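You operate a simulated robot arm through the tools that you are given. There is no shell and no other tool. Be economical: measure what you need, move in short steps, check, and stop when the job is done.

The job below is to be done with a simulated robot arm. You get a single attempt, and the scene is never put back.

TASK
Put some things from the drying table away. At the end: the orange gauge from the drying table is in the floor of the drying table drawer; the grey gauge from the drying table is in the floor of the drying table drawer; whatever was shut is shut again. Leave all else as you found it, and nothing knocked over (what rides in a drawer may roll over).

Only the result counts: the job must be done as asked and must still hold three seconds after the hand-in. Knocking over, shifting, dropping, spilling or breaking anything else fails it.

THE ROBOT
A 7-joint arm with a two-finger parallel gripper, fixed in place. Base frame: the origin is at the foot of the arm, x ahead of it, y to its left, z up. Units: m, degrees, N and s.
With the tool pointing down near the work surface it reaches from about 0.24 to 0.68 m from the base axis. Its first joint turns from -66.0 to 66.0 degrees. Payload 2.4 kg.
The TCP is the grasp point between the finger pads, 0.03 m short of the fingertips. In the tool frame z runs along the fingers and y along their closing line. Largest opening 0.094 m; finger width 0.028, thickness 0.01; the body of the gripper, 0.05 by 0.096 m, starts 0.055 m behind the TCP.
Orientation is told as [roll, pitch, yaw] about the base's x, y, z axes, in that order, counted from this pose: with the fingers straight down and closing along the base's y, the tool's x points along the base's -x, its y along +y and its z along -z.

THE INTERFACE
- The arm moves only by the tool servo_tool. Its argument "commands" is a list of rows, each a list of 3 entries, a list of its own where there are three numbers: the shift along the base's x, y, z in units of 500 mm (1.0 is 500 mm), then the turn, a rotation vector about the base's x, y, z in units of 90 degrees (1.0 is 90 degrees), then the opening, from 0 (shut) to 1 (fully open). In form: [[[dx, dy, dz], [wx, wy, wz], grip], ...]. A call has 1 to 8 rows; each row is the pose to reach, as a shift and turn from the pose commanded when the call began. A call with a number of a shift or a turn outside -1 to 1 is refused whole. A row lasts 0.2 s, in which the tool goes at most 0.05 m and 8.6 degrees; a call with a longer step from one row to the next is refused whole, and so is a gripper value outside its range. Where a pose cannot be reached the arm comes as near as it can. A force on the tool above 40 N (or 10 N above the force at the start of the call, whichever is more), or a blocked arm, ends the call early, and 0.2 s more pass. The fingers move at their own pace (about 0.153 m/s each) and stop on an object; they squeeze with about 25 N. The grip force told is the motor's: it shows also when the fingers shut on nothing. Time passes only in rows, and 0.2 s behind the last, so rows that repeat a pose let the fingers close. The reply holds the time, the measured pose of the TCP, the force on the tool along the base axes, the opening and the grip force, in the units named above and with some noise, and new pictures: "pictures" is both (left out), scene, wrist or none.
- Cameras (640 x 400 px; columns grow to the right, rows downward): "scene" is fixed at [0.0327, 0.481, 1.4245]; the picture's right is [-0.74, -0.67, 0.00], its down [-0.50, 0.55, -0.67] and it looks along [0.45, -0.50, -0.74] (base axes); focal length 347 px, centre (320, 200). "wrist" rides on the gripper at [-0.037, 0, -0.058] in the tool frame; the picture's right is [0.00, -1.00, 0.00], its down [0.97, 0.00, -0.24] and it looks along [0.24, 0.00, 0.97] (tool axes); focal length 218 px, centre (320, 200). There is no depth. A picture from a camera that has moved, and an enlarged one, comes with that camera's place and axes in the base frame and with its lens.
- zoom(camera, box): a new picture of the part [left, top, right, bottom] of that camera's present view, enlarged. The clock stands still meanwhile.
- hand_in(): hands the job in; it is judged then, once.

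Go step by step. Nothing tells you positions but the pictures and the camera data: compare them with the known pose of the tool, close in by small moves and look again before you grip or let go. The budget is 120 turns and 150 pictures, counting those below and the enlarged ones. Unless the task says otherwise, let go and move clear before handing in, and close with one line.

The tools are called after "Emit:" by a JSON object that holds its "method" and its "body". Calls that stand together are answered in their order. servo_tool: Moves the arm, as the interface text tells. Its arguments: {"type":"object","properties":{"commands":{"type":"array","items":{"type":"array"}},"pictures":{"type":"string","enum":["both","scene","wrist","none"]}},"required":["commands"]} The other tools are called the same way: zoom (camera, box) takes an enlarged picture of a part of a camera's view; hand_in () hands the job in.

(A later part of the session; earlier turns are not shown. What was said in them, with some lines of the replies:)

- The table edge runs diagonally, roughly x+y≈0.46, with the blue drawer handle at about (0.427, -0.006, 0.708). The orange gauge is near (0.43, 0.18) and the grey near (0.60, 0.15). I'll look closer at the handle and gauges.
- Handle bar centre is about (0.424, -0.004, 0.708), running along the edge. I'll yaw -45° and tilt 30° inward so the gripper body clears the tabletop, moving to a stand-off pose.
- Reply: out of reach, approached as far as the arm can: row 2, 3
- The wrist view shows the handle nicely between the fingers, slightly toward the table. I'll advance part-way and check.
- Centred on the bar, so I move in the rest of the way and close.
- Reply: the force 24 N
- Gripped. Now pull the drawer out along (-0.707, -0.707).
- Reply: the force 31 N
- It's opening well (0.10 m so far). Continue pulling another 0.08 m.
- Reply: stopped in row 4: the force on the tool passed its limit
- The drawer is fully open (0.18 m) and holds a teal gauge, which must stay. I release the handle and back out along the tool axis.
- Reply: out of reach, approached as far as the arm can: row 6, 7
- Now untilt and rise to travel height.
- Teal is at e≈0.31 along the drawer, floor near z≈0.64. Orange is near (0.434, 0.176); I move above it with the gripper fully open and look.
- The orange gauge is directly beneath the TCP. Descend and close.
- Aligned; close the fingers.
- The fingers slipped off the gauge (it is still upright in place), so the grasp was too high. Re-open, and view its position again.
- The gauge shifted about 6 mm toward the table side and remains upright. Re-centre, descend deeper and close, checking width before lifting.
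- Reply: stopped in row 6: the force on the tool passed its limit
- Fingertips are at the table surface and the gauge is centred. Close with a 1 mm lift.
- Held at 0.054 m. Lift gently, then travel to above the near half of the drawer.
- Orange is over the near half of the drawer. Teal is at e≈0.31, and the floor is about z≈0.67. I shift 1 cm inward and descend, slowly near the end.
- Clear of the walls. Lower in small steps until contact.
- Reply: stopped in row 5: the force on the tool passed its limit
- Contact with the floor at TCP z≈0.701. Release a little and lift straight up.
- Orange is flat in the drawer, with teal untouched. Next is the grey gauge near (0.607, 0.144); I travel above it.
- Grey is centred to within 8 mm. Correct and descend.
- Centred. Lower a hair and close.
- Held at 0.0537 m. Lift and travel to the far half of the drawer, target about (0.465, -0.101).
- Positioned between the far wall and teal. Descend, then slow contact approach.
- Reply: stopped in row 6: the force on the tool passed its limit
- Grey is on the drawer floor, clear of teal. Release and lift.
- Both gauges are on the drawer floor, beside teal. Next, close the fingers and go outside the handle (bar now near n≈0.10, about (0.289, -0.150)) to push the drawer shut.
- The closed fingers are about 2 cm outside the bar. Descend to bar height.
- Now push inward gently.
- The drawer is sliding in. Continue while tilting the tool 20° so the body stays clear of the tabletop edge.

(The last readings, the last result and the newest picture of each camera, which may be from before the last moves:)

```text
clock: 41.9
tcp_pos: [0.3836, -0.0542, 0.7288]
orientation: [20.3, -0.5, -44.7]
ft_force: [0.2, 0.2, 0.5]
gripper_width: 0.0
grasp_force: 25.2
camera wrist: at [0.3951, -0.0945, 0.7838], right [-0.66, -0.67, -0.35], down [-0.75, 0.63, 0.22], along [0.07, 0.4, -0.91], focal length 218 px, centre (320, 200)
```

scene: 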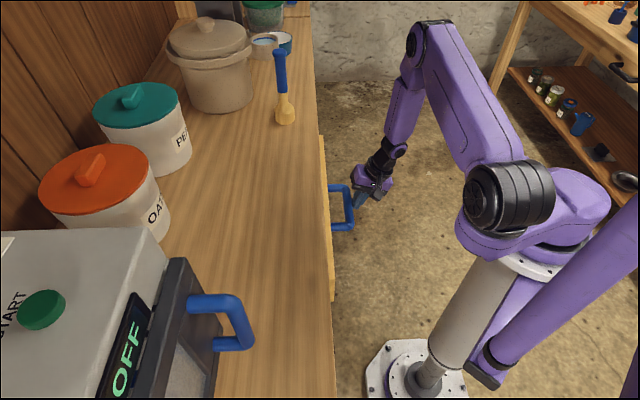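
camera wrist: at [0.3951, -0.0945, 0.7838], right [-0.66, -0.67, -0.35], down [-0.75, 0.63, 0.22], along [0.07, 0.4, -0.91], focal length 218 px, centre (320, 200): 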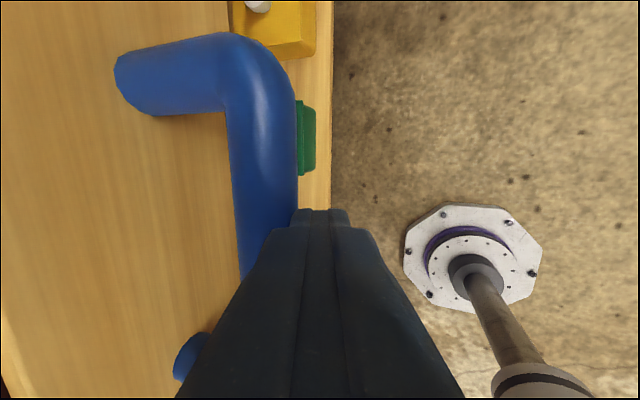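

About 4 cm left. Push on slowly until it meets the stop.

Emit:
{"method": "servo_tool", "body": {"commands": [[[0.009, 0.009, 0], [0, 0, 0], 0], [[0.018, 0.018, 0], [0, 0, 0], 0], [[0.027, 0.027, 0], [0, 0, 0], 0], [[0.036, 0.036, 0], [0, 0, 0], 0], [[0.045, 0.045, 0], [0, 0, 0], 0], [[0.053, 0.053, 0], [0, 0, 0], 0], [[0.06, 0.06, 0], [0, 0, 0], 0], [[0.066, 0.066, 0], [0, 0, 0], 0]], "pictures": "both"}}

```text
clock: 43.8
tcp_pos: [0.4112, -0.0256, 0.7293]
orientation: [19.7, -0.3, -45.2]
ft_force: [-2.3, -3.0, 0.0]
gripper_width: 0.0001
grasp_force: 25.2
stopped in row 8: the force on the tool passed its limit (the readings are from after the stop); the commanded pose is now the measured one
camera wrist: at [0.4236, -0.0665, 0.7831], right [-0.67, -0.66, -0.34], down [-0.74, 0.63, 0.22], along [0.07, 0.4, -0.92], focal length 218 px, centre (320, 200)
```

scene: 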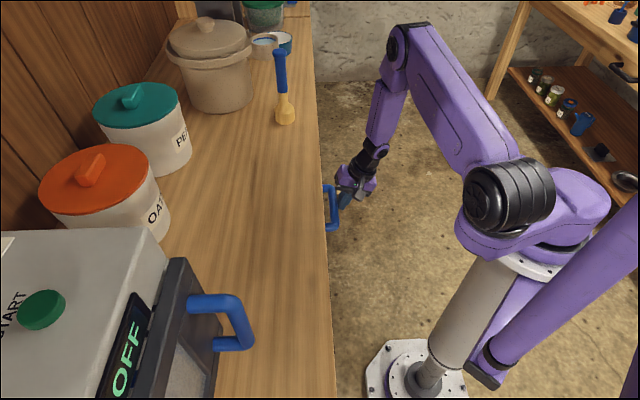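
wrist: 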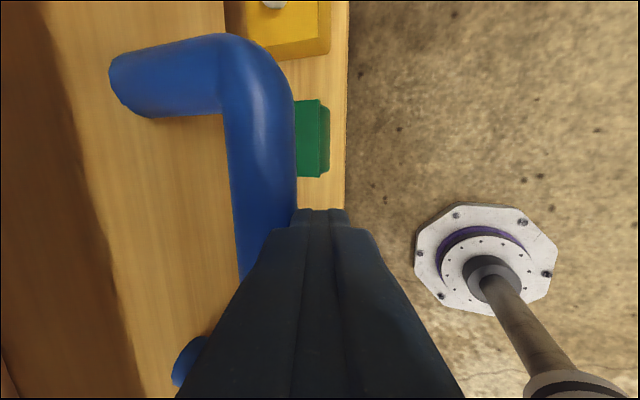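

The force limit suggests the stop was reached. One more short push verifies it, then I back away and compare.

Emit:
{"method": "servo_tool", "body": {"commands": [[[0.006, 0.006, 0], [0, 0, 0], 0], [[0.012, 0.012, 0], [0, 0, 0], 0], [[0.016, 0.016, 0], [0, 0, 0], 0]], "pictures": "none"}}

Emit:
{"method": "servo_tool", "body": {"commands": [[[-0.02, -0.02, 0], [0, 0, 0], 0], [[-0.05, -0.05, 0], [0, 0, 0], 0], [[-0.08, -0.08, 0.05], [0, 0, 0], 0], [[-0.08, -0.08, 0.12], [-0.05, 0.05, 0], 0], [[-0.08, -0.08, 0.2], [-0.1, 0.1, 0], 0], [[-0.08, -0.08, 0.29], [-0.157, 0.157, 0], 0], [[-0.08, -0.08, 0.38], [-0.157, 0.157, 0], 0.2]], "pictures": "both"}}

Emit:
{"method": "zoom", "body": {"camera": "scene", "box": [210, 140, 370, 240]}}

```text
clock: 44.3
tcp_pos: [0.4114, -0.026, 0.7282]
orientation: [19.1, -0.3, -45.7]
ft_force: [-3.6, -3.0, -1.0]
gripper_width: 0.0
grasp_force: 24.6
stopped in row 2: the force on the tool passed its limit (the readings are from after the stop); the commanded pose is now the measured one
```

```text
clock: 45.9
tcp_pos: [0.3673, -0.0839, 0.9147]
orientation: [-0.7, -0.5, -50.1]
ft_force: [2.2, 4.3, 0.0]
gripper_width: 0.0188
grasp_force: 0.0
out of reach, approached as far as the arm can: row 6
camera wrist: at [0.3904, -0.1118, 0.9735], right [-0.77, -0.64, 0.01], down [-0.62, 0.75, 0.23], along [-0.16, 0.17, -0.97], focal length 218 px, centre (320, 200)
```

scene: 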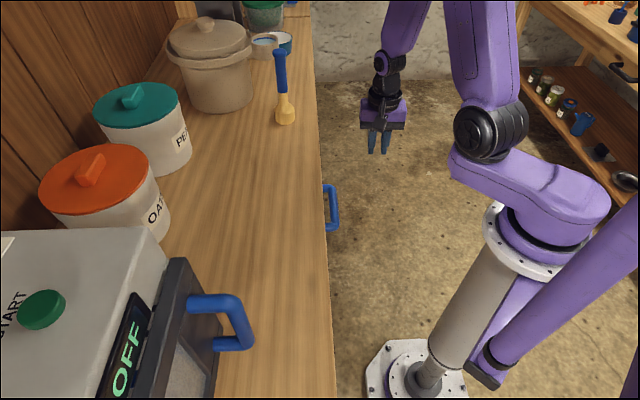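
wrist: 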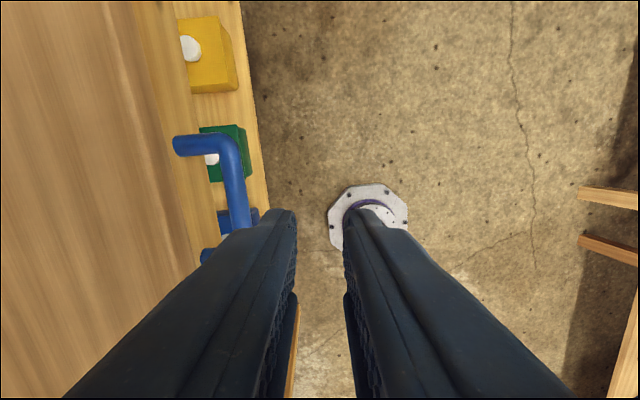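

```text
4.00 times, centred on (290, 190) of scene
camera zoom: at [0.0327, 0.481, 1.4245], right [-0.74, -0.67, 0.0], down [-0.5, 0.55, -0.67], along [0.45, -0.5, -0.74], focal length 1387 px, centre (440, 240)
```

zoom: 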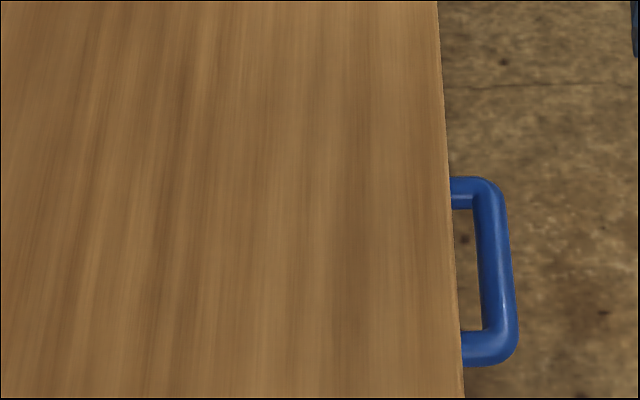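

The handle is back exactly where it was at the start, so the drawer is shut. The arm is clear and everything else is undisturbed, so I'm handing in.

Emit:
{"method": "hand_in", "body": {}}

```text
The job is handed in.
```

The orange and grey gauges are on the floor of the drying table drawer, next to the teal one that was already there. The drawer is shut again and nothing else on the table was disturbed.
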